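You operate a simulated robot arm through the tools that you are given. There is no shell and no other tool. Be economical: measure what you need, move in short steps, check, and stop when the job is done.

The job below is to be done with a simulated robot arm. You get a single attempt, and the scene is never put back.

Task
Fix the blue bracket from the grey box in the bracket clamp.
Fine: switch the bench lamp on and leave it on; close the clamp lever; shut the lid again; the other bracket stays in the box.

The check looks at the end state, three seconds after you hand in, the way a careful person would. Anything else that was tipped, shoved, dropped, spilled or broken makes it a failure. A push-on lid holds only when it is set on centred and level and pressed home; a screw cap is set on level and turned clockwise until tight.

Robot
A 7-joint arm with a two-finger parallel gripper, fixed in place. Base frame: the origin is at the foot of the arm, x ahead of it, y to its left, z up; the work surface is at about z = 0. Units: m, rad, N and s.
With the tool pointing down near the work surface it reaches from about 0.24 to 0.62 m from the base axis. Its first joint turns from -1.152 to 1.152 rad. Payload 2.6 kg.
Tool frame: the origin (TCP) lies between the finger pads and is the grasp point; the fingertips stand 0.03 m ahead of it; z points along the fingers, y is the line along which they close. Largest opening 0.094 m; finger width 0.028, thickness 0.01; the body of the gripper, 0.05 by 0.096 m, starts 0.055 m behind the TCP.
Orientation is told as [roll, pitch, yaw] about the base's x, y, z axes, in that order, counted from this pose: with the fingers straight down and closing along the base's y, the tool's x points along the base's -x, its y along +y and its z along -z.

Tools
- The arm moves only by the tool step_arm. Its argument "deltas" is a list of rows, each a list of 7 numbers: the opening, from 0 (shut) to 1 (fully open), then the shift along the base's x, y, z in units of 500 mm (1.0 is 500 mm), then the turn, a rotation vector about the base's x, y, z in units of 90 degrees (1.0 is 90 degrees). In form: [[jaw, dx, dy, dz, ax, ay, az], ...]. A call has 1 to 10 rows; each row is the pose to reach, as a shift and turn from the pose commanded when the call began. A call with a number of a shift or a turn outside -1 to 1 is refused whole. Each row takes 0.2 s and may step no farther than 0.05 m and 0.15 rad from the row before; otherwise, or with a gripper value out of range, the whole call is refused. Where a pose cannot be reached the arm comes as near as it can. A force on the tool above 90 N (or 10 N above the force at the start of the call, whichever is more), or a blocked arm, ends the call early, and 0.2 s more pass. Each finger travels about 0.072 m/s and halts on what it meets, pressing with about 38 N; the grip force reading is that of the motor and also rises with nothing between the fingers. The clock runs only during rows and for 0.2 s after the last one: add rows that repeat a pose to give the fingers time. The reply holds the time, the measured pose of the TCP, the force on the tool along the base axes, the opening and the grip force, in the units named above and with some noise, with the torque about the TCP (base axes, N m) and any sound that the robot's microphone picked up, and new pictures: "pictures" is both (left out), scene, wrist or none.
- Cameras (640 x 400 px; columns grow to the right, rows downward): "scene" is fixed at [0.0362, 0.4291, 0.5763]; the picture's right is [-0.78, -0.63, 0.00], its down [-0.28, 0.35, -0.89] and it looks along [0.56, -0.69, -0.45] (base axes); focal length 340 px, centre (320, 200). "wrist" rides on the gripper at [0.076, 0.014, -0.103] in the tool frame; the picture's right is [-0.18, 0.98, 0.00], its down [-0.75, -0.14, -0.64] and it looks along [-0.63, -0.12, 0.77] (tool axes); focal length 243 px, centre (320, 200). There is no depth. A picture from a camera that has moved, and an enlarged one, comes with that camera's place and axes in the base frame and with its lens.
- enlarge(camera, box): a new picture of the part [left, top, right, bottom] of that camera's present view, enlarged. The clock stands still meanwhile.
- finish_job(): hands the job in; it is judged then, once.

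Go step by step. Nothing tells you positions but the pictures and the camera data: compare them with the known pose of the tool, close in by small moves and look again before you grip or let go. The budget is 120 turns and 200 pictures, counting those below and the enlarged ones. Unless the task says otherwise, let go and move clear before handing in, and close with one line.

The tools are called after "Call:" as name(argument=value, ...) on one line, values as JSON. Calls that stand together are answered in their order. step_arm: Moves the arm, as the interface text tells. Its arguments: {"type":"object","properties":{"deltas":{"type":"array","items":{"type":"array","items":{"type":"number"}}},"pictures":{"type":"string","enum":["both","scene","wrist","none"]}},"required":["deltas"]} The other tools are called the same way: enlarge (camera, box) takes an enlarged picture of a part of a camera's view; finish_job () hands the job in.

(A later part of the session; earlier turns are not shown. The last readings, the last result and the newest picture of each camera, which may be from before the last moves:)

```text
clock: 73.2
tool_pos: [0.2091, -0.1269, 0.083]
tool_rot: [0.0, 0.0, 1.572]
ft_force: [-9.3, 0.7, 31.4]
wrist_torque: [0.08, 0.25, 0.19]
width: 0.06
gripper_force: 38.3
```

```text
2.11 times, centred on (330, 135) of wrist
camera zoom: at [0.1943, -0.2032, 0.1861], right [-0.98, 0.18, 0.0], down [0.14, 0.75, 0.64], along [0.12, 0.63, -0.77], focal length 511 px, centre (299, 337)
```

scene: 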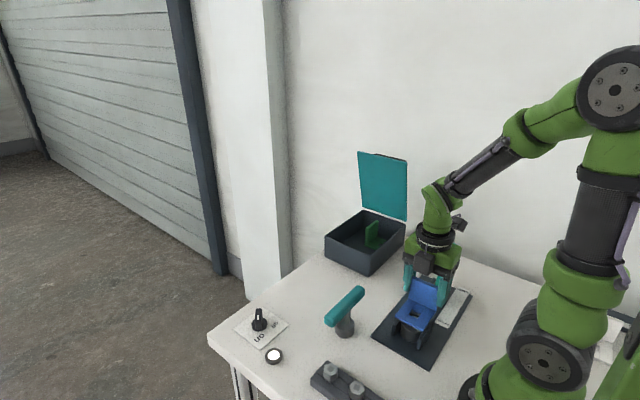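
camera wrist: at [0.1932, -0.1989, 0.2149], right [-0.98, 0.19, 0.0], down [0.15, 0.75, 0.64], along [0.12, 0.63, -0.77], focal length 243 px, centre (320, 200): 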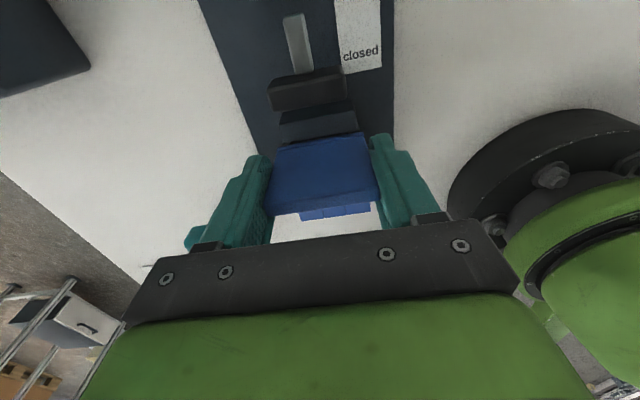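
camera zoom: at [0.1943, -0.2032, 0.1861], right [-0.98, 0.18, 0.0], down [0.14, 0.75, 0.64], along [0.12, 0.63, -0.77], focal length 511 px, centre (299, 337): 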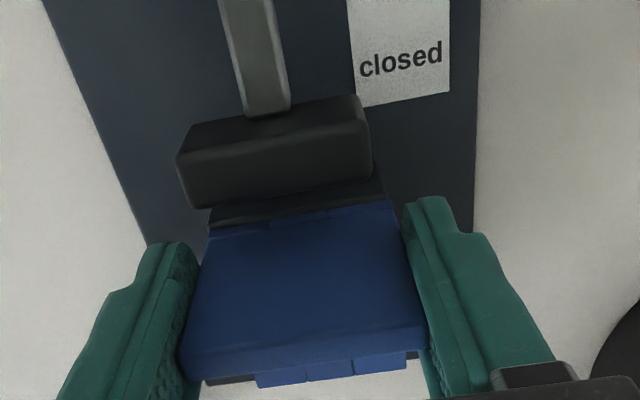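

It's aligned: the base lies on the side walls, the hole is over the bore and the upright faces the bar. I'll relieve the pressure, release, and rise.

Call:
step_arm(deltas=[[0.3, 0, 0, 0.004, 0, 0, 0], [0.78, 0, 0, 0.004, 0, 0, 0], [0.78, 0, 0, 0.004, 0, 0, 0], [0.78, 0, 0, 0.03, 0, 0, 0], [0.78, 0, 0, 0.08, 0, 0, 0], [0.78, 0, 0, 0.15, 0, 0, 0], [0.78, 0, 0, 0.23, 0, 0, 0], [0.78, 0, 0, 0.3, 0, 0, 0]])

Call:
enlarge(camera="scene", box=[380, 255, 460, 345])

Call:
enlarge(camera="wrist", box=[240, 40, 420, 230])

```text
clock: 75.0
tool_pos: [0.209, -0.1259, 0.2329]
tool_rot: [0.001, -0.001, 1.573]
ft_force: [-0.3, -0.2, -0.2]
wrist_torque: [0.02, -0.06, 0.03]
width: 0.0733
gripper_force: 0.0
camera wrist: at [0.1943, -0.2025, 0.336], right [-0.98, 0.18, 0.0], down [0.14, 0.75, 0.64], along [0.12, 0.63, -0.77], focal length 243 px, centre (320, 200)
```

scene: 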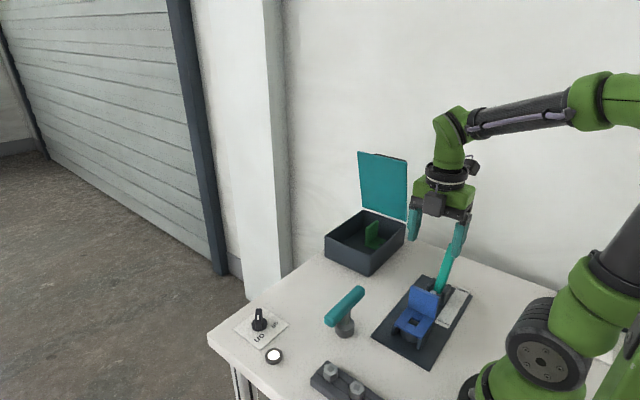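
wrist: 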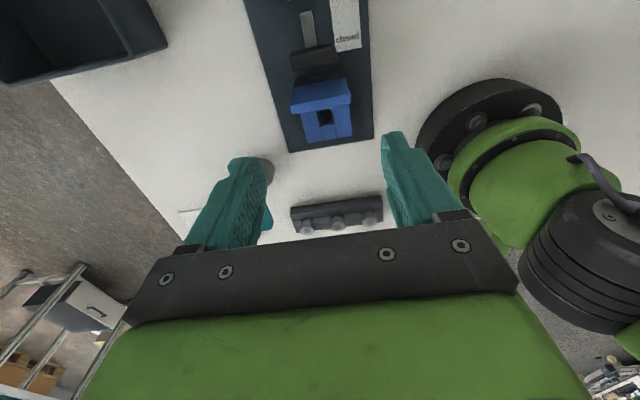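

```text
4.44 times, centred on (420, 300) of scene
camera zoom: at [0.0362, 0.4291, 0.5763], right [-0.78, -0.63, 0.0], down [-0.28, 0.35, -0.89], along [0.56, -0.69, -0.45], focal length 1513 px, centre (-124, -244)
```

zoom: 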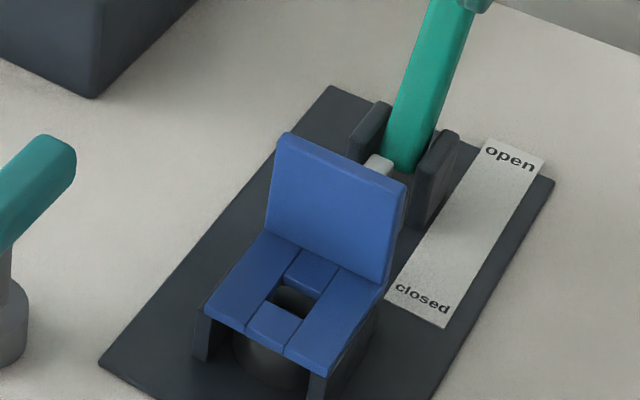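

```text
2.11 times, centred on (330, 135) of wrist
camera zoom: at [0.1943, -0.2025, 0.336], right [-0.98, 0.18, 0.0], down [0.14, 0.75, 0.64], along [0.12, 0.63, -0.77], focal length 511 px, centre (299, 337)
```

zoom: 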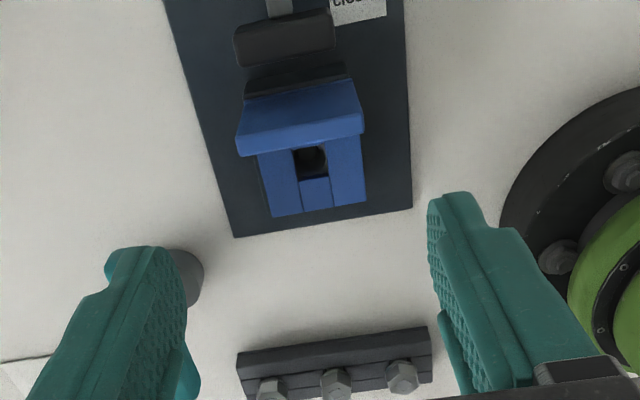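

The bracket stands level on its seat. Next I'll go around to the −y side of the lever, turning back to yaw 0 with jaws closed.

Call:
step_arm(deltas=[[0.3, 0, -0.043, 0.05, 0, 0, -0.095], [0.1, 0, -0.086, 0.08, 0, 0, -0.19], [0, 0, -0.129, 0.08, 0, 0, -0.285], [0, 0, -0.172, 0.08, 0, 0, -0.38], [0, 0, -0.215, 0.08, 0, 0, -0.475], [0, 0, -0.258, 0.08, 0, 0, -0.57], [0, 0, -0.301, 0.08, 0, 0, -0.665], [0, 0, -0.344, 0.08, 0, 0, -0.76], [0, 0, -0.387, 0.05, 0, 0, -0.855], [0, 0, -0.432, 0, 0, 0, -0.95]], pictures="none")

Call:
step_arm(deltas=[[0, 0.004, 0, -0.08, 0, 0, -0.05], [0, 0.004, 0, -0.16, 0, 0, -0.05], [0, 0.004, 0, -0.23, 0, 0, -0.05], [0, 0.004, 0.06, -0.23, 0, 0, -0.05], [0, 0.004, 0.11, -0.23, 0, 0, -0.05], [0, 0.004, 0.15, -0.23, 0, 0, -0.05], [0, 0.004, 0.19, -0.23, 0, 0, -0.05], [0, 0.004, 0.22, -0.23, 0, 0, -0.05]])

Call:
enlarge(camera="scene", box=[380, 220, 480, 345])

```text
clock: 77.2
tool_pos: [0.2085, -0.3427, 0.2313]
tool_rot: [0.001, -0.001, 0.074]
ft_force: [0.7, 0.2, 0.4]
wrist_torque: [-0.03, -0.03, -0.01]
width: 0.0
gripper_force: 33.1
```

```text
clock: 79.0
tool_pos: [0.2106, -0.232, 0.1165]
tool_rot: [0.001, 0.002, 0.0]
ft_force: [1.4, -4.2, -0.5]
wrist_torque: [-0.13, -0.01, 0.03]
width: 0.0001
gripper_force: 32.9
camera wrist: at [0.1336, -0.2176, 0.22], right [0.18, 0.98, 0.0], down [0.75, -0.14, 0.64], along [0.63, -0.12, -0.77], focal length 243 px, centre (320, 200)
```

scene: 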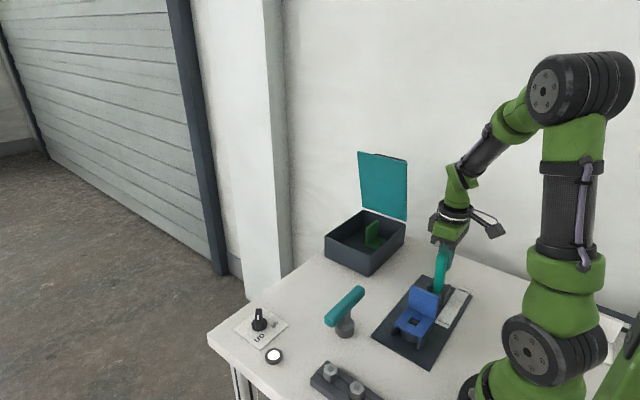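
wrist: 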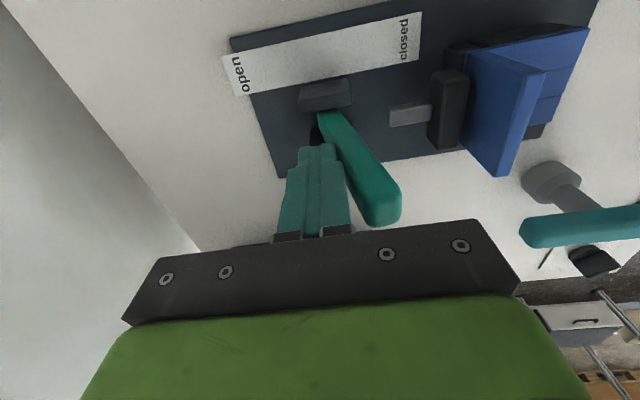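

```text
3.20 times, centred on (430, 282) of scene
camera zoom: at [0.0362, 0.429, 0.5763], right [-0.78, -0.63, 0.0], down [-0.28, 0.35, -0.89], along [0.56, -0.69, -0.45], focal length 1089 px, centre (-32, -64)
```

zoom: 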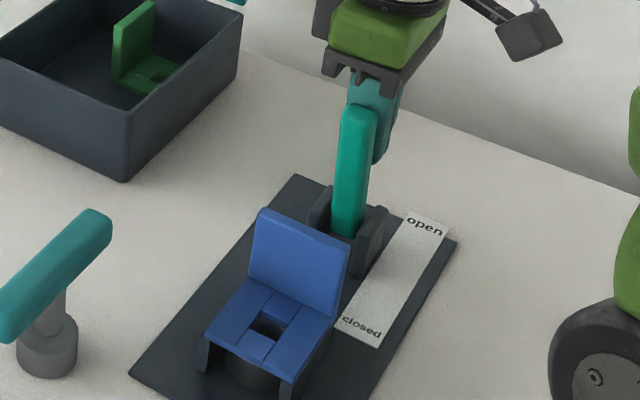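

The bar is just about to reach the upright. I'll continue in small steps.

Call:
step_arm(deltas=[[0, 0, 0.012, 0, 0, 0, 0], [0, 0, 0.024, 0, 0, 0, 0], [0, 0, 0.034, 0, 0, 0, 0]])

Call:
enlarge(camera="wrist", box=[340, 0, 640, 190])

Call:
enlarge(camera="scene", box=[380, 220, 480, 345])

```text
clock: 79.8
tool_pos: [0.2111, -0.2154, 0.1163]
tool_rot: [0.003, 0.0, 0.0]
ft_force: [0.0, -2.6, -0.7]
wrist_torque: [-0.07, 0.0, 0.03]
width: 0.0001
gripper_force: 33.1
camera wrist: at [0.1339, -0.2009, 0.2201], right [0.18, 0.98, 0.0], down [0.75, -0.14, 0.64], along [0.63, -0.12, -0.77], focal length 243 px, centre (320, 200)
```

scene: 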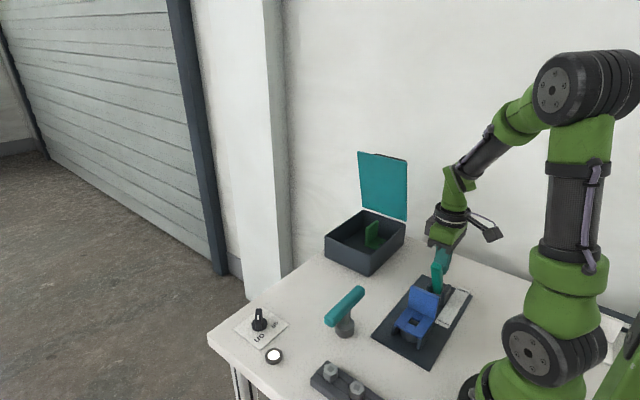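
wrist: 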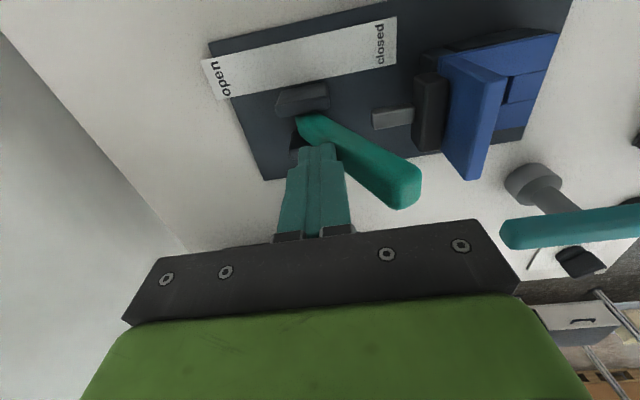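

```text
2.11 times, centred on (490, 95) of wrist
camera zoom: at [0.1339, -0.2009, 0.2201], right [0.18, 0.98, 0.0], down [0.75, -0.14, 0.64], along [0.63, -0.12, -0.77], focal length 511 px, centre (-38, 421)
```

zoom: 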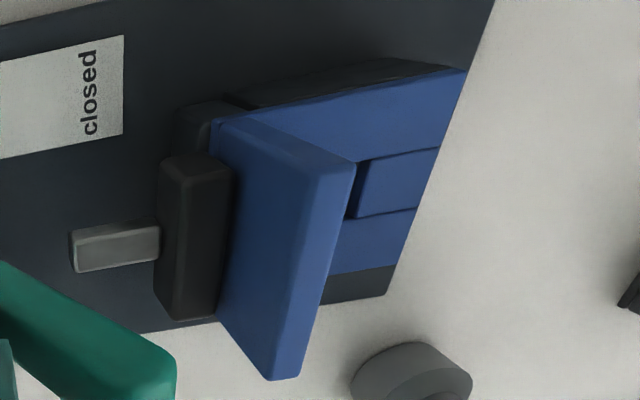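

```text
3.20 times, centred on (430, 282) of scene
camera zoom: at [0.0362, 0.4291, 0.5763], right [-0.78, -0.63, 0.0], down [-0.28, 0.35, -0.89], along [0.56, -0.69, -0.45], focal length 1089 px, centre (-32, -64)
```

zoom: 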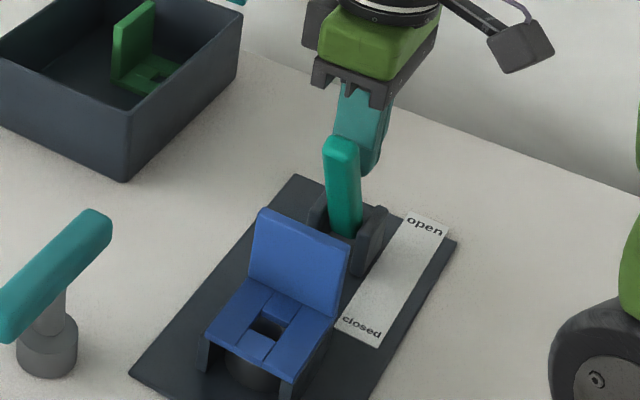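

The bar is practically at the upright with the lever nearly closed. I'll finish the closing stroke.

Call:
step_arm(deltas=[[0, 0, 0.006, 0, 0, 0, 0], [0, 0, 0.012, 0, 0, 0, 0], [0, 0, 0.018, 0, 0, 0, 0]], pictures="none")

Call:
enlarge(camera="wrist", box=[320, 0, 620, 190])

```text
clock: 80.6
tool_pos: [0.2101, -0.2099, 0.1179]
tool_rot: [-0.007, -0.002, 0.0]
ft_force: [-3.6, -25.5, -3.1]
wrist_torque: [-0.75, 0.1, 0.03]
width: 0.0
gripper_force: 32.7
```

```text
2.11 times, centred on (470, 95) of wrist
camera zoom: at [0.1339, -0.1948, 0.2212], right [0.18, 0.98, -0.01], down [0.75, -0.14, 0.64], along [0.63, -0.12, -0.76], focal length 511 px, centre (4, 421)
```

zoom: 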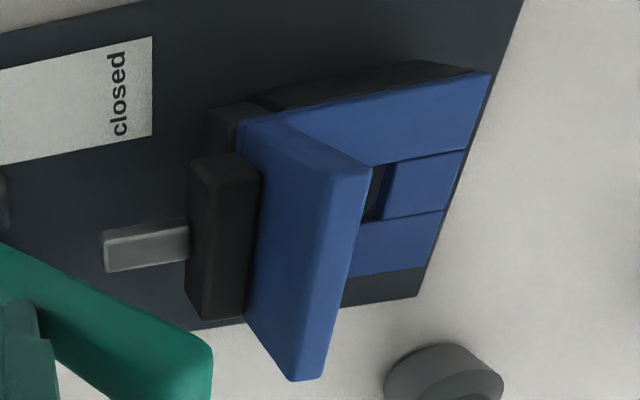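

Call:
step_arm(deltas=[[0, 0, 0.005, 0, 0, 0, 0], [0, 0, 0.01, 0, 0, 0, 0]], pictures="none")

Call:
enlarge(camera="wrist", box=[320, 0, 620, 190])

```text
clock: 81.2
tool_pos: [0.2119, -0.2088, 0.1176]
tool_rot: [-0.019, -0.004, 0.007]
ft_force: [-8.8, -47.1, 0.0]
wrist_torque: [-1.39, 0.23, 0.11]
width: 0.0
gripper_force: 32.9
```

```text
2.11 times, centred on (470, 95) of wrist
camera zoom: at [0.1335, -0.1926, 0.2213], right [0.18, 0.98, -0.02], down [0.75, -0.13, 0.65], along [0.64, -0.13, -0.76], focal length 511 px, centre (4, 421)
```

zoom: 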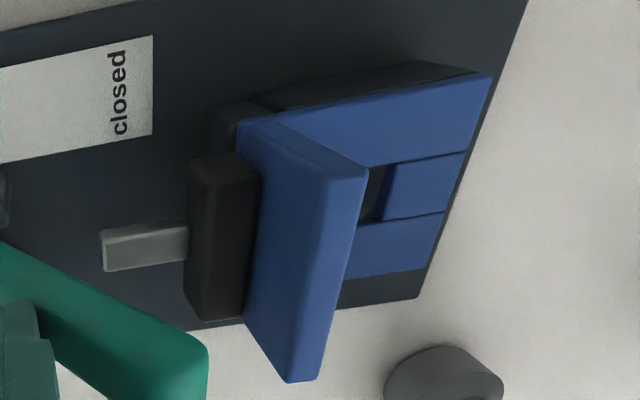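

The lever is against its closed stop. I'll back off, go up, and inspect the bar–upright contact from above.

Call:
step_arm(deltas=[[0, 0, -0.03, 0, 0.012, 0, -0.004], [0, 0, -0.06, 0.04, 0.012, 0, -0.004], [0, 0, -0.06, 0.12, 0.012, 0, -0.004], [0, 0, -0.02, 0.2, 0.012, 0, -0.004], [0, -0.01, 0.05, 0.24, 0.012, 0, -0.004], [0, -0.02, 0.12, 0.24, 0.012, 0, -0.004]])

Call:
enlarge(camera="wrist", box=[220, 40, 400, 160])

Call:
enlarge(camera="scene", box=[380, 230, 480, 345])

```text
clock: 82.6
tool_pos: [0.1998, -0.1412, 0.2375]
tool_rot: [0.02, 0.0, -0.008]
ft_force: [-0.5, -0.1, -0.4]
wrist_torque: [-0.03, 0.03, -0.01]
width: 0.0001
gripper_force: 32.6
camera wrist: at [0.1235, -0.1275, 0.3409], right [0.19, 0.98, 0.02], down [0.75, -0.16, 0.64], along [0.63, -0.11, -0.77], focal length 243 px, centre (320, 200)
```

scene: 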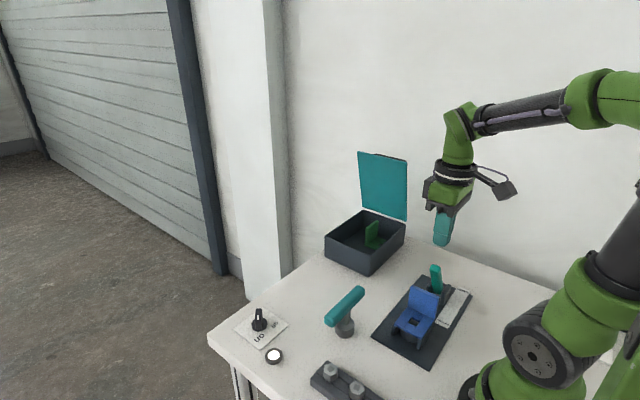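
wrist: 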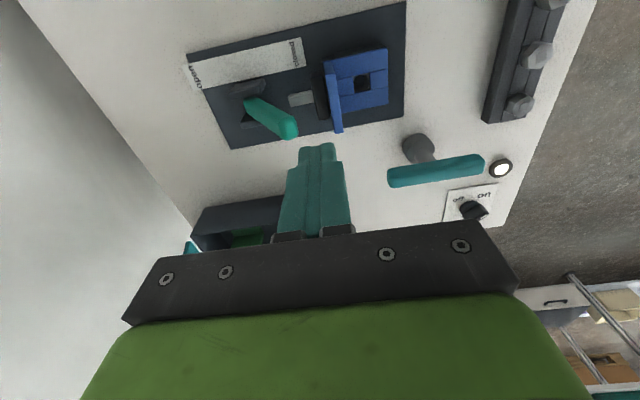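

```text
3.33 times, centred on (310, 100) of wrist
camera zoom: at [0.1235, -0.1275, 0.3409], right [0.19, 0.98, 0.02], down [0.75, -0.16, 0.64], along [0.63, -0.11, -0.77], focal length 809 px, centre (353, 533)
```

zoom: 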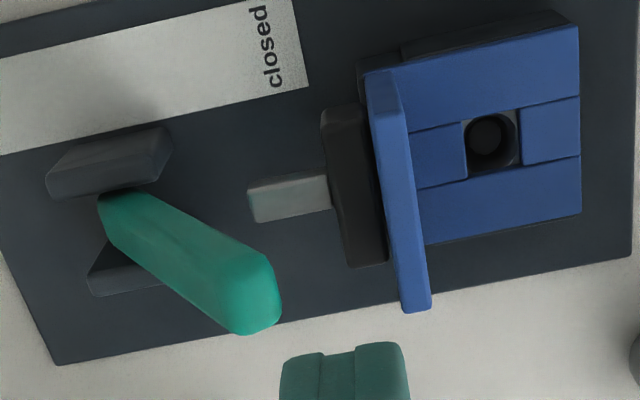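

```text
3.48 times, centred on (430, 288) of scene
camera zoom: at [0.0362, 0.429, 0.5763], right [-0.78, -0.63, 0.0], down [-0.28, 0.35, -0.89], along [0.56, -0.69, -0.45], focal length 1184 px, centre (-63, -104)
```

zoom: 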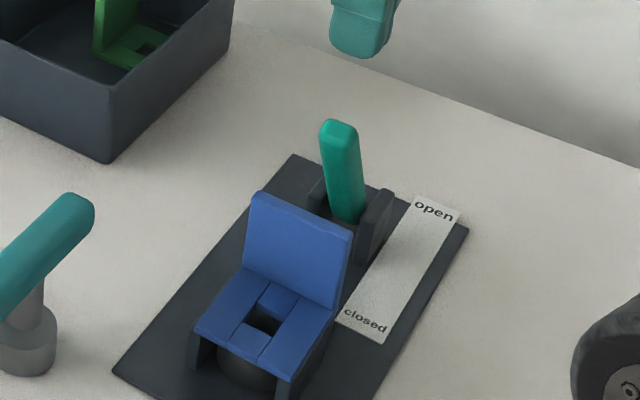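

The hole, bore and pin are concentric and the lever is at "closed". I'll enlarge strongly to verify the base lies flush on the walls.

Call:
enlarge(camera="scene", box=[388, 305, 438, 350])

Call:
enlarge(camera="wrist", box=[290, 45, 400, 135])

```text
8.89 times, centred on (413, 328) of scene
camera zoom: at [0.0362, 0.429, 0.5763], right [-0.78, -0.63, 0.0], down [-0.28, 0.35, -0.89], along [0.56, -0.69, -0.45], focal length 3026 px, centre (-507, -933)
```

zoom: 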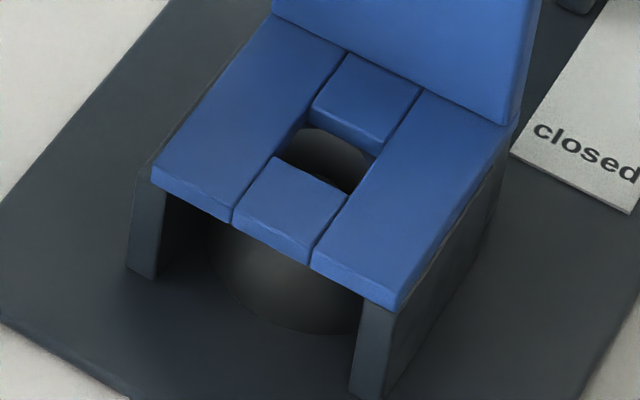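

```text
4.44 times, centred on (345, 90) of wrist
camera zoom: at [0.1235, -0.1275, 0.3409], right [0.19, 0.98, 0.02], down [0.75, -0.16, 0.64], along [0.63, -0.11, -0.77], focal length 1078 px, centre (209, 689)
```

zoom: 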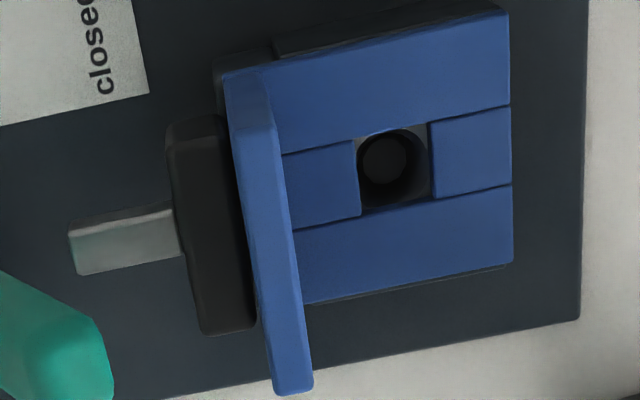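

It sits flush and centred. I'll look straight down once to verify that the bar touches the upright.

Call:
step_arm(deltas=[[0, 0.06, 0, 0.0, 0, 0.09, 0], [0, 0.12, 0, 0, 0, 0.18, 0], [0, 0.17, 0, 0, 0, 0.27, 0], [0, 0.21, -0.01, 0, -0.013, 0.36, 0.005]], pictures="wrist")

Call:
enlarge(camera="wrist", box=[250, 40, 390, 150])

```text
clock: 83.6
tool_pos: [0.305, -0.1453, 0.2374]
tool_rot: [-0.004, 0.567, -0.005]
ft_force: [-0.6, 0.1, -0.2]
wrist_torque: [-0.02, -0.01, -0.02]
width: 0.0
gripper_force: 32.9
camera wrist: at [0.2964, -0.1306, 0.3651], right [0.16, 0.98, -0.1], down [0.98, -0.14, 0.14], along [0.12, -0.12, -0.98], focal length 243 px, centre (320, 200)
```

wrist: 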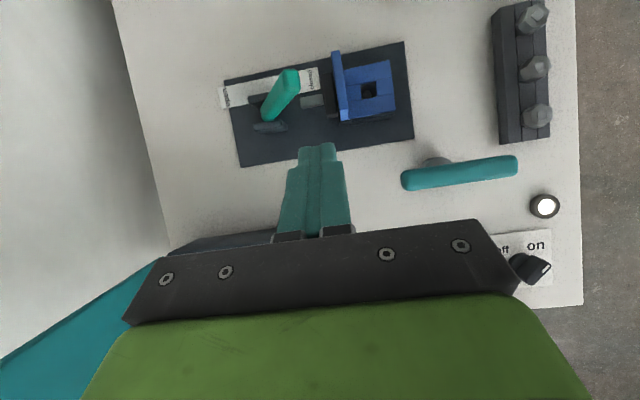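

```text
3.64 times, centred on (320, 95) of wrist
camera zoom: at [0.2964, -0.1306, 0.3651], right [0.16, 0.98, -0.1], down [0.98, -0.14, 0.14], along [0.12, -0.12, -0.98], focal length 882 px, centre (320, 582)
```

zoom: 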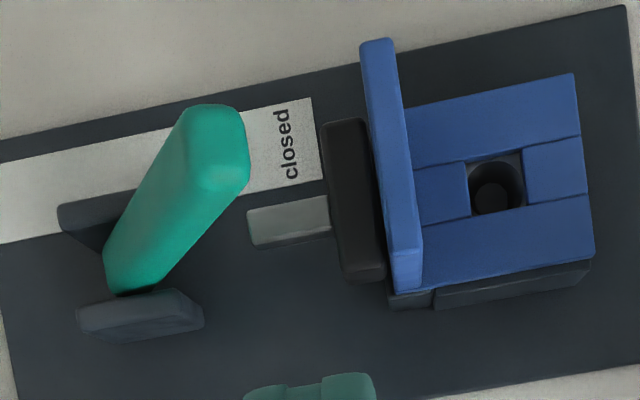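

The bar sits against the upright and the lever is closed. Now the lid, which leans at about 75° with its top edge near (y −0.348, z 0.277): I'll straddle that edge with open jaws and pull it forward first.

Call:
step_arm(deltas=[[0.5, 0.02, -0.03, 0.03, 0, -0.06, 0], [0.5, 0.04, -0.07, 0.06, 0, -0.12, 0], [0.5, 0.06, -0.11, 0.09, 0, -0.18, 0], [0.5, 0.08, -0.16, 0.12, 0, -0.24, 0], [0.5, 0.1, -0.21, 0.15, 0, -0.3, 0], [0.5, 0.13, -0.26, 0.18, 0, -0.36, 0], [0.5, 0.16, -0.31, 0.19, 0, -0.36, 0], [0.5, 0.19, -0.36, 0.19, 0, -0.36, 0], [0.5, 0.21, -0.405, 0.19, 0, -0.36, 0]])

Call:
enlarge(camera="scene", box=[320, 90, 440, 230])

```text
clock: 85.6
tool_pos: [0.408, -0.3407, 0.3318]
tool_rot: [-0.001, 0.001, -0.004]
ft_force: [0.5, -0.7, 0.1]
wrist_torque: [-0.01, 0.01, 0.03]
width: 0.0469
gripper_force: 0.1
out of reach, approached as far as the arm can: row 9
camera wrist: at [0.332, -0.3257, 0.435], right [0.19, 0.98, 0.0], down [0.75, -0.14, 0.64], along [0.63, -0.12, -0.77], focal length 243 px, centre (320, 200)
```

scene: 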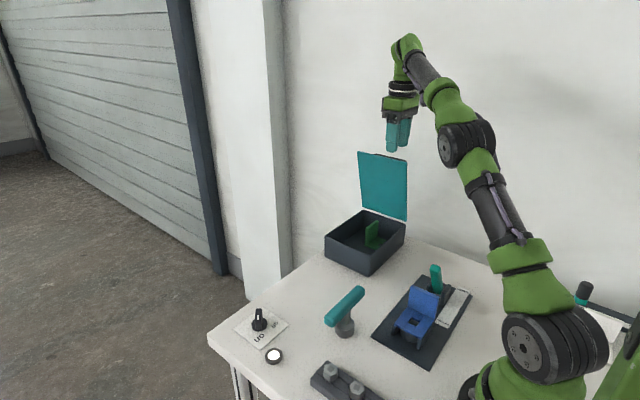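
wrist: 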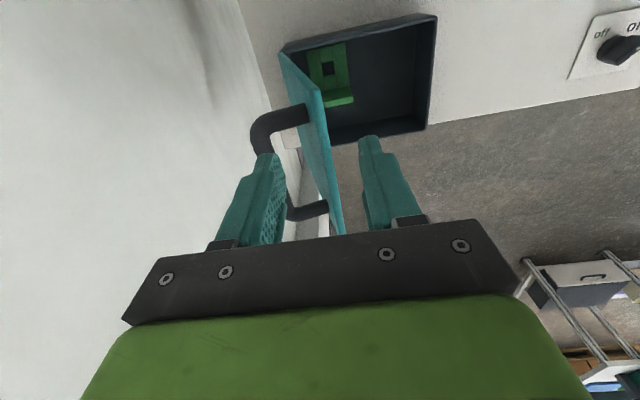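

```text
2.86 times, centred on (380, 160) of scene
camera zoom: at [0.0362, 0.4291, 0.5763], right [-0.78, -0.63, 0.0], down [-0.28, 0.35, -0.89], along [0.56, -0.69, -0.45], focal length 973 px, centre (149, 314)
```

zoom: 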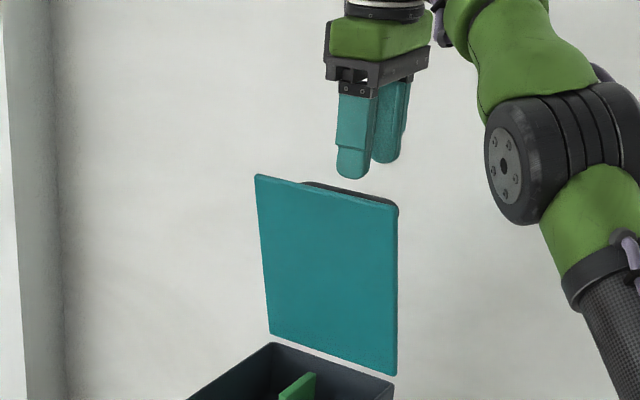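

The handle's leg sits near x ≈ 0.40, so I'll use the lid's −x edge strip at x ≈ 0.374, lower the fingers over the edge there, and then pull forward.

Call:
step_arm(deltas=[[0.5, -0.05, 0, 0, 0, 0, 0], [0.5, -0.075, 0, -0.02, 0, 0, 0], [0.5, -0.075, 0, -0.07, 0, 0, 0], [0.5, -0.075, 0, -0.105, 0, 0, 0]])

Call:
enlarge(camera="scene", box=[330, 110, 430, 220])

```text
clock: 86.6
tool_pos: [0.3681, -0.3412, 0.2794]
tool_rot: [-0.002, 0.0, -0.003]
ft_force: [0.3, -0.5, 0.3]
wrist_torque: [-0.03, 0.01, -0.01]
width: 0.0469
gripper_force: 0.0
camera wrist: at [0.2921, -0.326, 0.3827], right [0.19, 0.98, 0.0], down [0.75, -0.14, 0.64], along [0.63, -0.12, -0.77], focal length 243 px, centre (320, 200)
```

scene: 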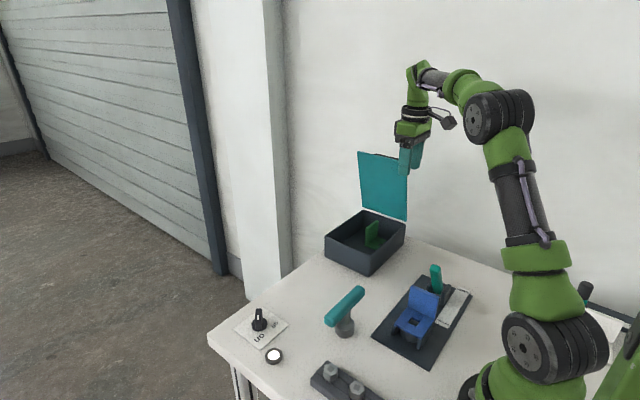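
wrist: 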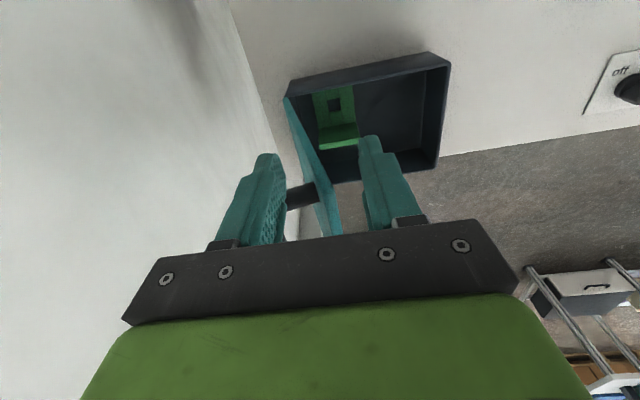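

```text
3.64 times, centred on (380, 165) of scene
camera zoom: at [0.0362, 0.4291, 0.5763], right [-0.78, -0.63, 0.0], down [-0.28, 0.35, -0.89], along [0.56, -0.69, -0.45], focal length 1238 px, centre (102, 327)
```

zoom: 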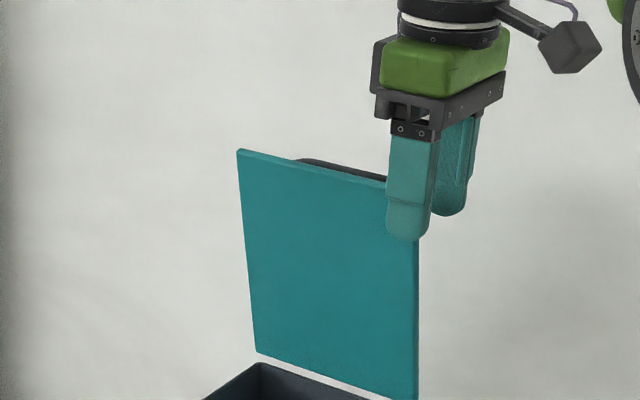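

The jaws straddle the lid edge. I'll shift slightly for more overlap and pull towards +y along the arc.

Call:
step_arm(deltas=[[0.5, 0.016, 0, 0, 0, 0, 0], [0.5, 0.016, 0.04, -0.005, 0, 0, 0], [0.5, 0.016, 0.08, -0.015, 0, 0, 0], [0.5, 0.016, 0.12, -0.03, 0, 0, 0], [0.5, 0.016, 0.16, -0.05, 0, 0, 0], [0.5, 0.016, 0.2, -0.07, 0, 0, 0]])

Call:
enlarge(camera="scene", box=[320, 130, 430, 260])

```text
clock: 88.0
tool_pos: [0.3776, -0.2428, 0.243]
tool_rot: [-0.002, 0.0, -0.005]
ft_force: [-0.5, -0.3, -0.2]
wrist_torque: [-0.06, 0.0, 0.02]
width: 0.0475
gripper_force: 0.1
camera wrist: at [0.3008, -0.2276, 0.3469], right [0.19, 0.98, 0.0], down [0.75, -0.14, 0.64], along [0.63, -0.12, -0.77], focal length 243 px, centre (320, 200)
```

scene: 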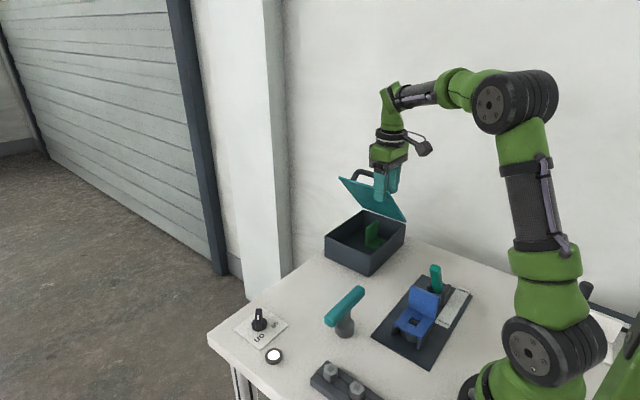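
wrist: 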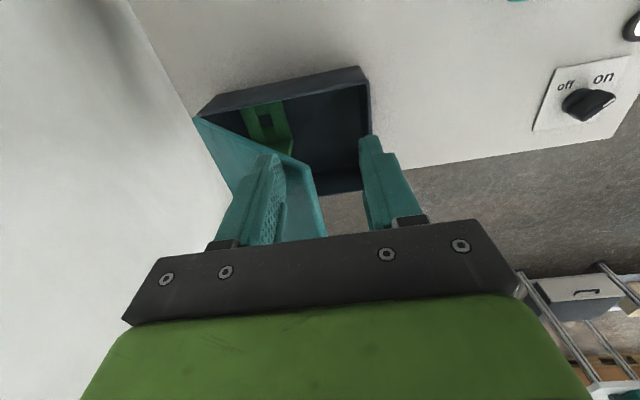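

```text
3.08 times, centred on (375, 195) of scene
camera zoom: at [0.0362, 0.429, 0.5763], right [-0.78, -0.63, 0.0], down [-0.28, 0.35, -0.89], along [0.56, -0.69, -0.45], focal length 1048 px, centre (151, 215)
```

zoom: 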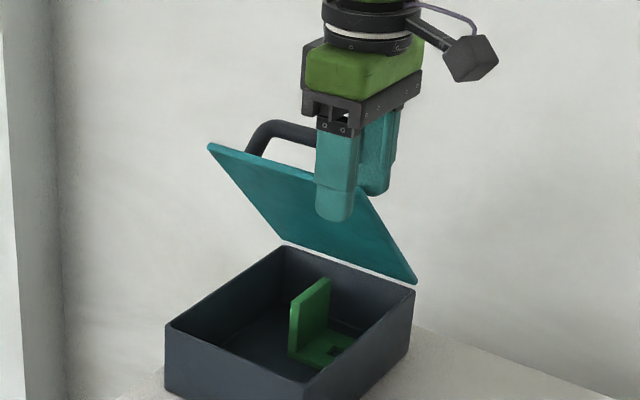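

The lid is down to about 43° and holds there. Now I'll rise, move over the handle bar (about y −0.292, z 0.232) and straddle it.

Call:
step_arm(deltas=[[0.5, 0, 0.01, 0.08, 0, 0, 0], [0.6, 0.03, -0.02, 0.13, 0, 0, 0], [0.6, 0.09, -0.06, 0.13, 0, 0, 0], [0.6, 0.145, -0.098, 0.12, 0, 0, 0], [0.6, 0.145, -0.098, 0.06, 0, 0, 0]])

Call:
enlarge(camera="scene", box=[320, 130, 430, 260])

```text
clock: 89.2
tool_pos: [0.4508, -0.2909, 0.2761]
tool_rot: [-0.001, 0.001, -0.005]
ft_force: [-0.2, -1.0, -0.2]
wrist_torque: [0.0, 0.03, 0.01]
width: 0.0563
gripper_force: 0.1
camera wrist: at [0.3726, -0.2761, 0.3793], right [0.19, 0.98, 0.0], down [0.75, -0.14, 0.64], along [0.63, -0.12, -0.77], focal length 243 px, centre (320, 200)
```

scene: 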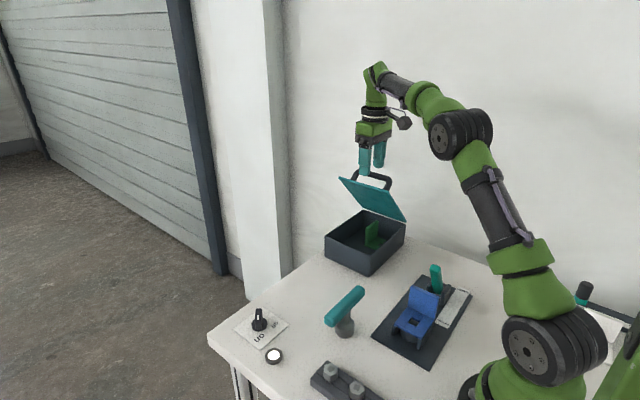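
wrist: 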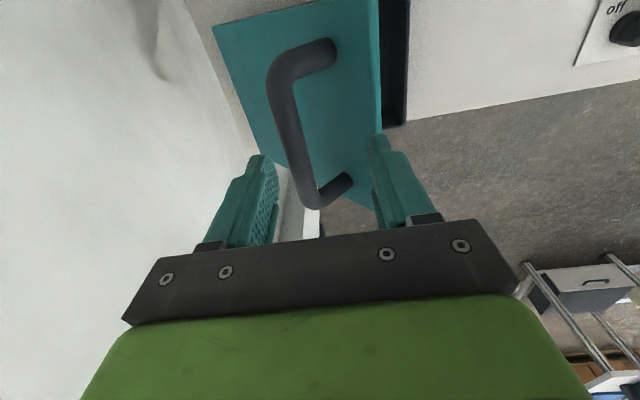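

```text
3.08 times, centred on (375, 195) of scene
camera zoom: at [0.0362, 0.429, 0.5763], right [-0.78, -0.63, 0.0], down [-0.28, 0.35, -0.89], along [0.56, -0.69, -0.45], focal length 1048 px, centre (151, 215)
```

zoom: 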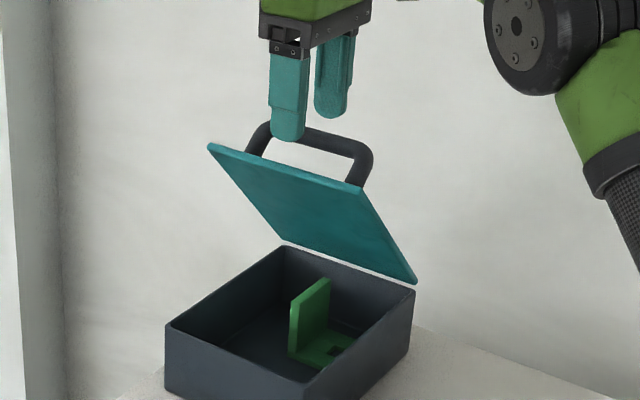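

The bar is nearer y ≈ −0.303. I'll shift, descend and grip it.

Call:
step_arm(deltas=[[0.6, 0, -0.024, -0.01, 0, 0, 0], [0.6, 0, -0.024, -0.045, 0, 0, 0], [0.6, 0, -0.024, -0.076, 0, 0, 0], [0, 0, -0.024, -0.076, 0, 0, 0], [0, 0, -0.024, -0.076, 0, 0, 0], [0, 0, -0.024, -0.076, 0, 0, 0], [0, 0, -0.024, -0.076, 0, 0, 0]])

```text
clock: 90.8
tool_pos: [0.4495, -0.3032, 0.2354]
tool_rot: [-0.002, 0.0, -0.005]
ft_force: [3.1, -1.6, -7.0]
wrist_torque: [-0.01, -0.59, -0.47]
width: 0.0155
gripper_force: 44.7
camera wrist: at [0.3733, -0.2878, 0.3401], right [0.19, 0.98, 0.0], down [0.75, -0.14, 0.64], along [0.63, -0.12, -0.77], focal length 243 px, centre (320, 200)
```

scene: 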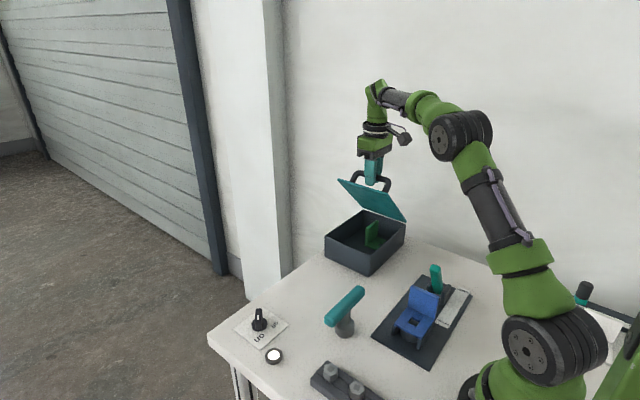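
wrist: 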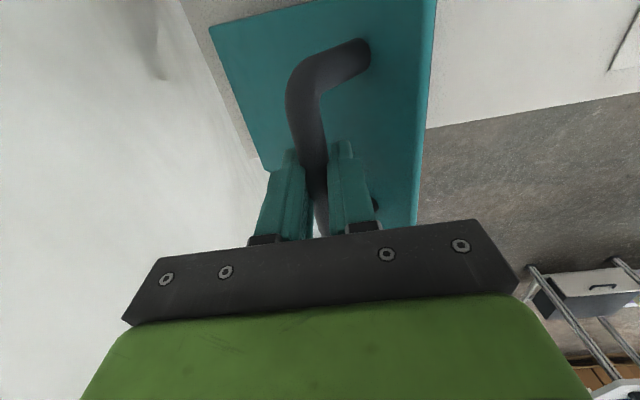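

It's gripped. I'll trace the arc back down to close the lid.

Call:
step_arm(deltas=[[0, 0, 0.0194, -0.0132, 0, 0, 0], [0, 0, 0.0388, -0.0264, 0, 0, 0], [0, 0, 0.0572, -0.045, 0, 0, 0], [0, 0, 0.0756, -0.064, 0, 0, 0], [0, 0, 0.092, -0.085, 0, 0, 0], [0, 0, 0.1064, -0.1068, 0, 0, 0], [0, 0, 0.1306, -0.1538, 0, 0, 0], [0, 0, 0.138, -0.174, 0, 0, 0]])

```text
clock: 92.6
tool_pos: [0.4514, -0.2302, 0.1479]
tool_rot: [0.006, -0.002, -0.001]
ft_force: [-4.0, 23.5, 9.6]
wrist_torque: [0.02, 0.2, 0.21]
width: 0.0158
gripper_force: 45.1
camera wrist: at [0.3746, -0.2161, 0.2521], right [0.19, 0.98, 0.01], down [0.75, -0.15, 0.64], along [0.63, -0.11, -0.77], focal length 243 px, centre (320, 200)
```

scene: 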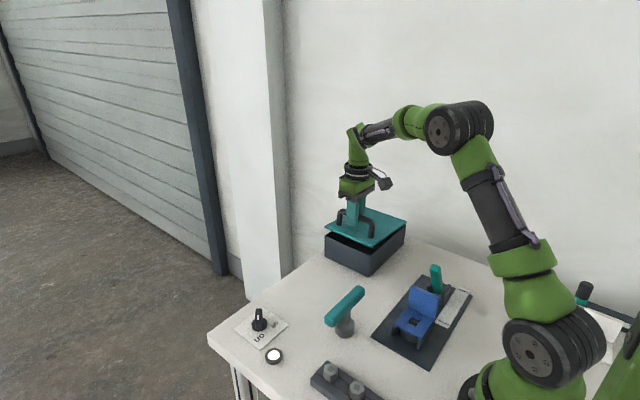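
wrist: 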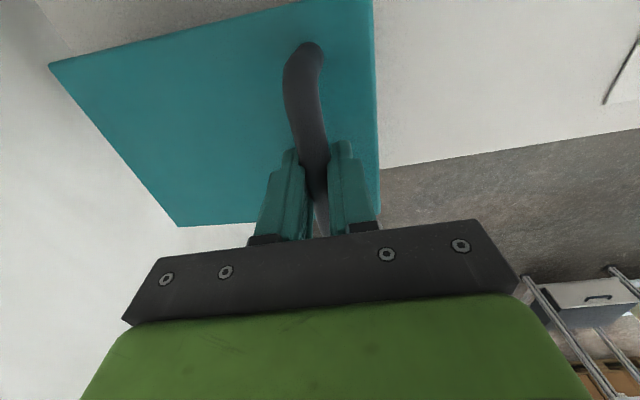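

Call:
step_arm(deltas=[[0, 0, 0.01, -0.02, 0, 0, 0], [0, 0, 0.016, -0.04, 0, 0, 0], [0, 0, 0.02, -0.054, 0, 0, 0], [0, 0, 0.02, -0.062, 0, 0, 0]])

Call:
enlarge(camera="scene", box=[300, 190, 430, 290])

```text
clock: 93.6
tool_pos: [0.4519, -0.2248, 0.1316]
tool_rot: [-0.005, -0.013, -0.007]
ft_force: [-9.6, 4.0, 10.2]
wrist_torque: [-0.01, -0.22, 0.74]
width: 0.016
gripper_force: 44.4
stopped in row 4: the force on the tool passed its limit at 94 N (the readings are from after the stop); the commanded pose is now the measured one
camera wrist: at [0.3737, -0.2088, 0.2331], right [0.19, 0.98, 0.0], down [0.74, -0.14, 0.65], along [0.64, -0.13, -0.76], focal length 243 px, centre (320, 200)
```

scene: 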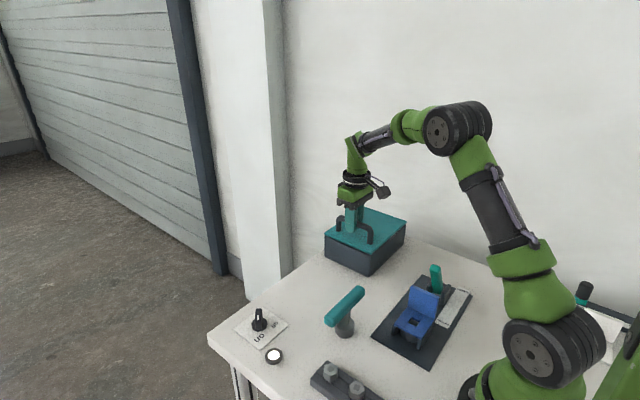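
wrist: 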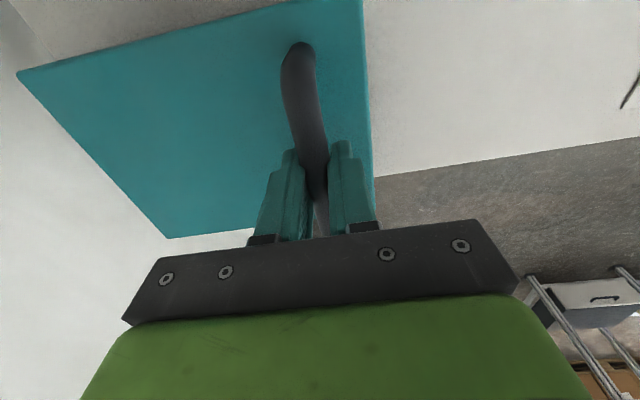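

```text
4.00 times, centred on (365, 240) of scene
camera zoom: at [0.0362, 0.4291, 0.5763], right [-0.78, -0.63, 0.0], down [-0.28, 0.35, -0.89], along [0.56, -0.69, -0.45], focal length 1362 px, centre (140, 40)
```

zoom: 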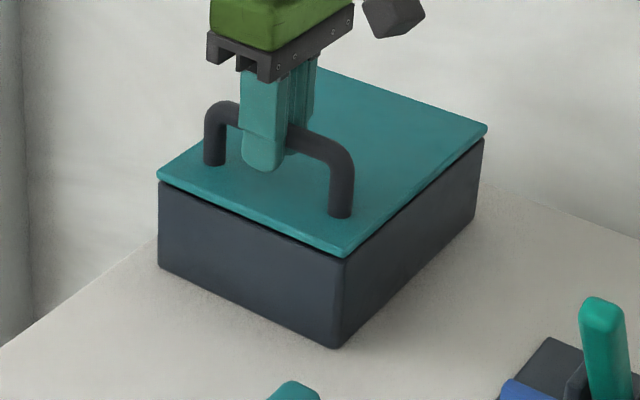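

The lid is shut, looking just as at the start. I'll release and rise clear.

Call:
step_arm(deltas=[[0.5, 0, 0, 0, 0, 0, 0], [0.5, 0, 0, 0, 0, 0, 0], [0.5, 0, 0, 0, 0, 0, 0], [0.5, 0, 0, 0.06, 0, 0, 0], [0.5, 0, 0, 0.14, 0, 0, 0], [0.5, -0.06, 0.05, 0.22, 0, 0, 0], [0.5, -0.14, 0.12, 0.28, 0, 0, 0], [0.5, -0.2, 0.2, 0.3, 0, 0, 0]])

Call:
enlarge(camera="scene", box=[200, 190, 480, 390])

Call:
enlarge(camera="wrist", box=[100, 0, 400, 190])

```text
refused: row 6 steps farther than a row can; nothing moved
```

```text
2.00 times, centred on (340, 290) of scene
camera zoom: at [0.0362, 0.4291, 0.5763], right [-0.78, -0.63, 0.0], down [-0.28, 0.35, -0.89], along [0.56, -0.69, -0.45], focal length 681 px, centre (280, 20)
```

zoom: 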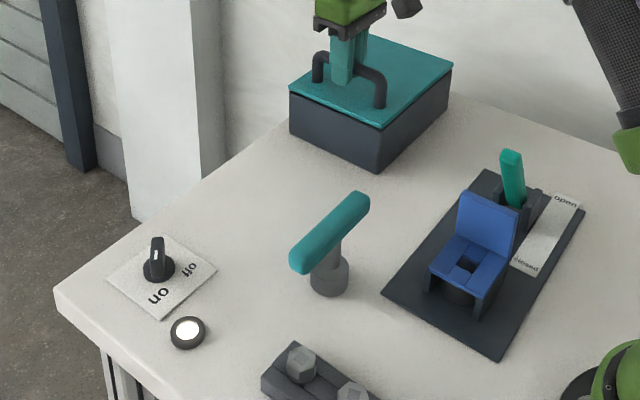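

```text
2.11 times, centred on (250, 95) of wrist
camera zoom: at [0.3737, -0.2088, 0.2331], right [0.19, 0.98, 0.0], down [0.74, -0.14, 0.65], along [0.64, -0.13, -0.76], focal length 511 px, centre (467, 421)
```

zoom: 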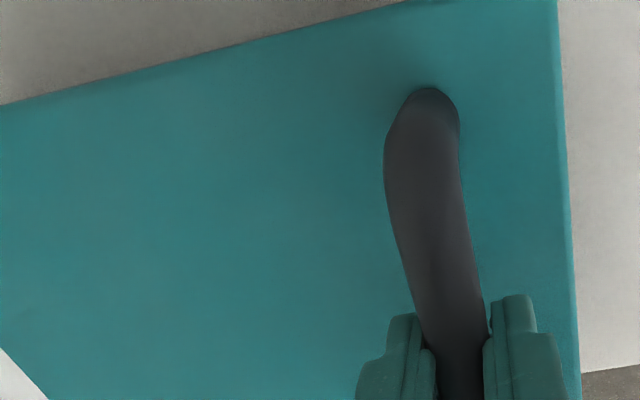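

Call:
step_arm(deltas=[[0.5, 0, 0, 0, 0, 0, 0], [0.5, 0, 0, 0, 0, 0, 0], [0.5, 0, 0, 0, 0, 0, 0], [0.5, 0, 0, 0.06, 0, 0, 0], [0.5, 0, 0, 0.14, 0, 0, 0], [0.5, -0.03, 0.03, 0.2, 0, 0, 0], [0.5, -0.08, 0.07, 0.24, 0, 0, 0], [0.5, -0.13, 0.12, 0.28, 0, 0, 0], [0.5, -0.18, 0.17, 0.3, 0, 0, 0]])

Call:
enlarge(camera="scene", box=[300, 190, 490, 350])

Call:
enlarge(camera="wrist", box=[100, 0, 400, 190])

```text
clock: 95.6
tool_pos: [0.3624, -0.1386, 0.2792]
tool_rot: [-0.006, -0.011, -0.012]
ft_force: [-0.2, 0.3, -0.7]
wrist_torque: [0.01, 0.02, -0.02]
width: 0.0469
gripper_force: 0.0
camera wrist: at [0.2838, -0.1228, 0.3816], right [0.19, 0.98, 0.0], down [0.74, -0.15, 0.65], along [0.64, -0.13, -0.76], focal length 243 px, centre (320, 200)
```

scene: 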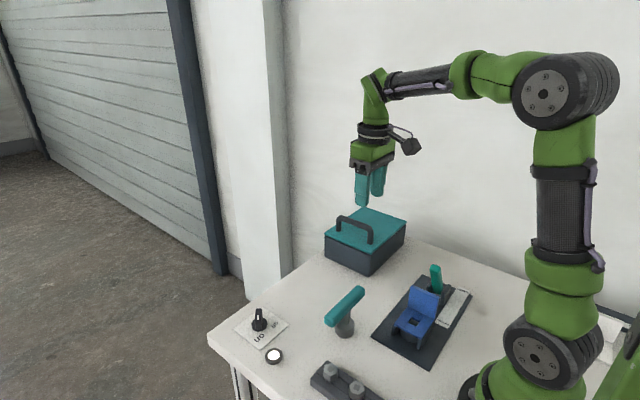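
wrist: 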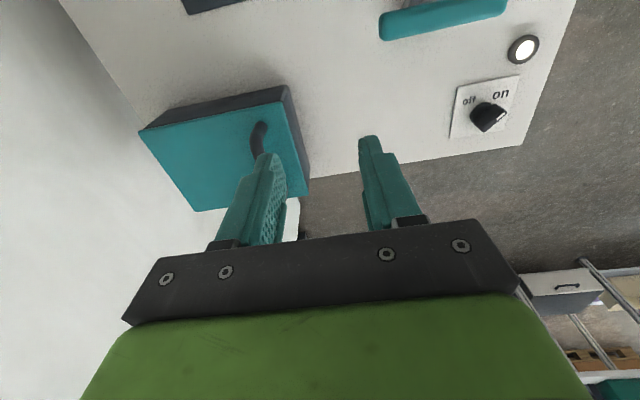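

```text
2.50 times, centred on (395, 270) of scene
camera zoom: at [0.0362, 0.429, 0.5763], right [-0.78, -0.63, 0.0], down [-0.28, 0.35, -0.89], along [0.56, -0.69, -0.45], focal length 851 px, centre (132, 25)
```

zoom: 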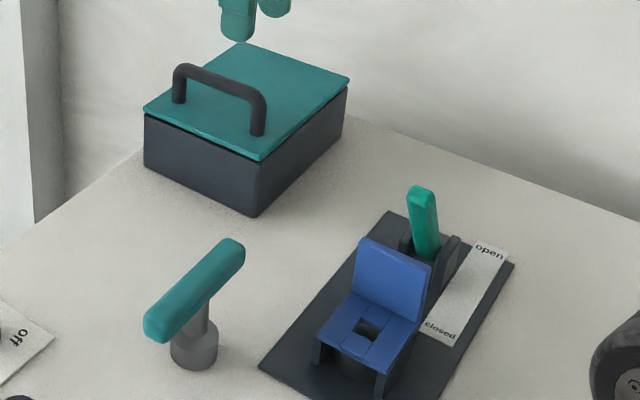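

```text
2.11 times, centred on (250, 95) of wrist
camera zoom: at [0.2838, -0.1228, 0.3816], right [0.19, 0.98, 0.0], down [0.74, -0.15, 0.65], along [0.64, -0.13, -0.76], focal length 511 px, centre (467, 421)
```

zoom: 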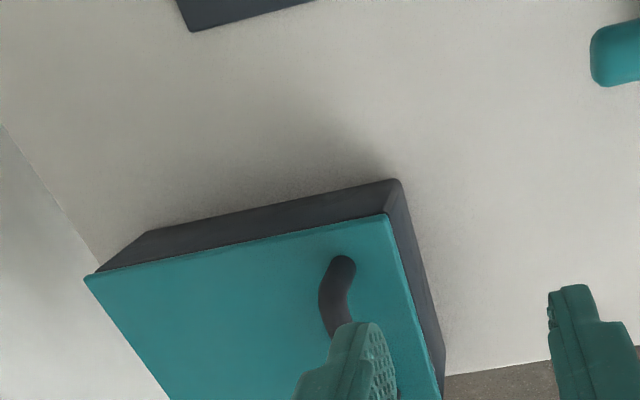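

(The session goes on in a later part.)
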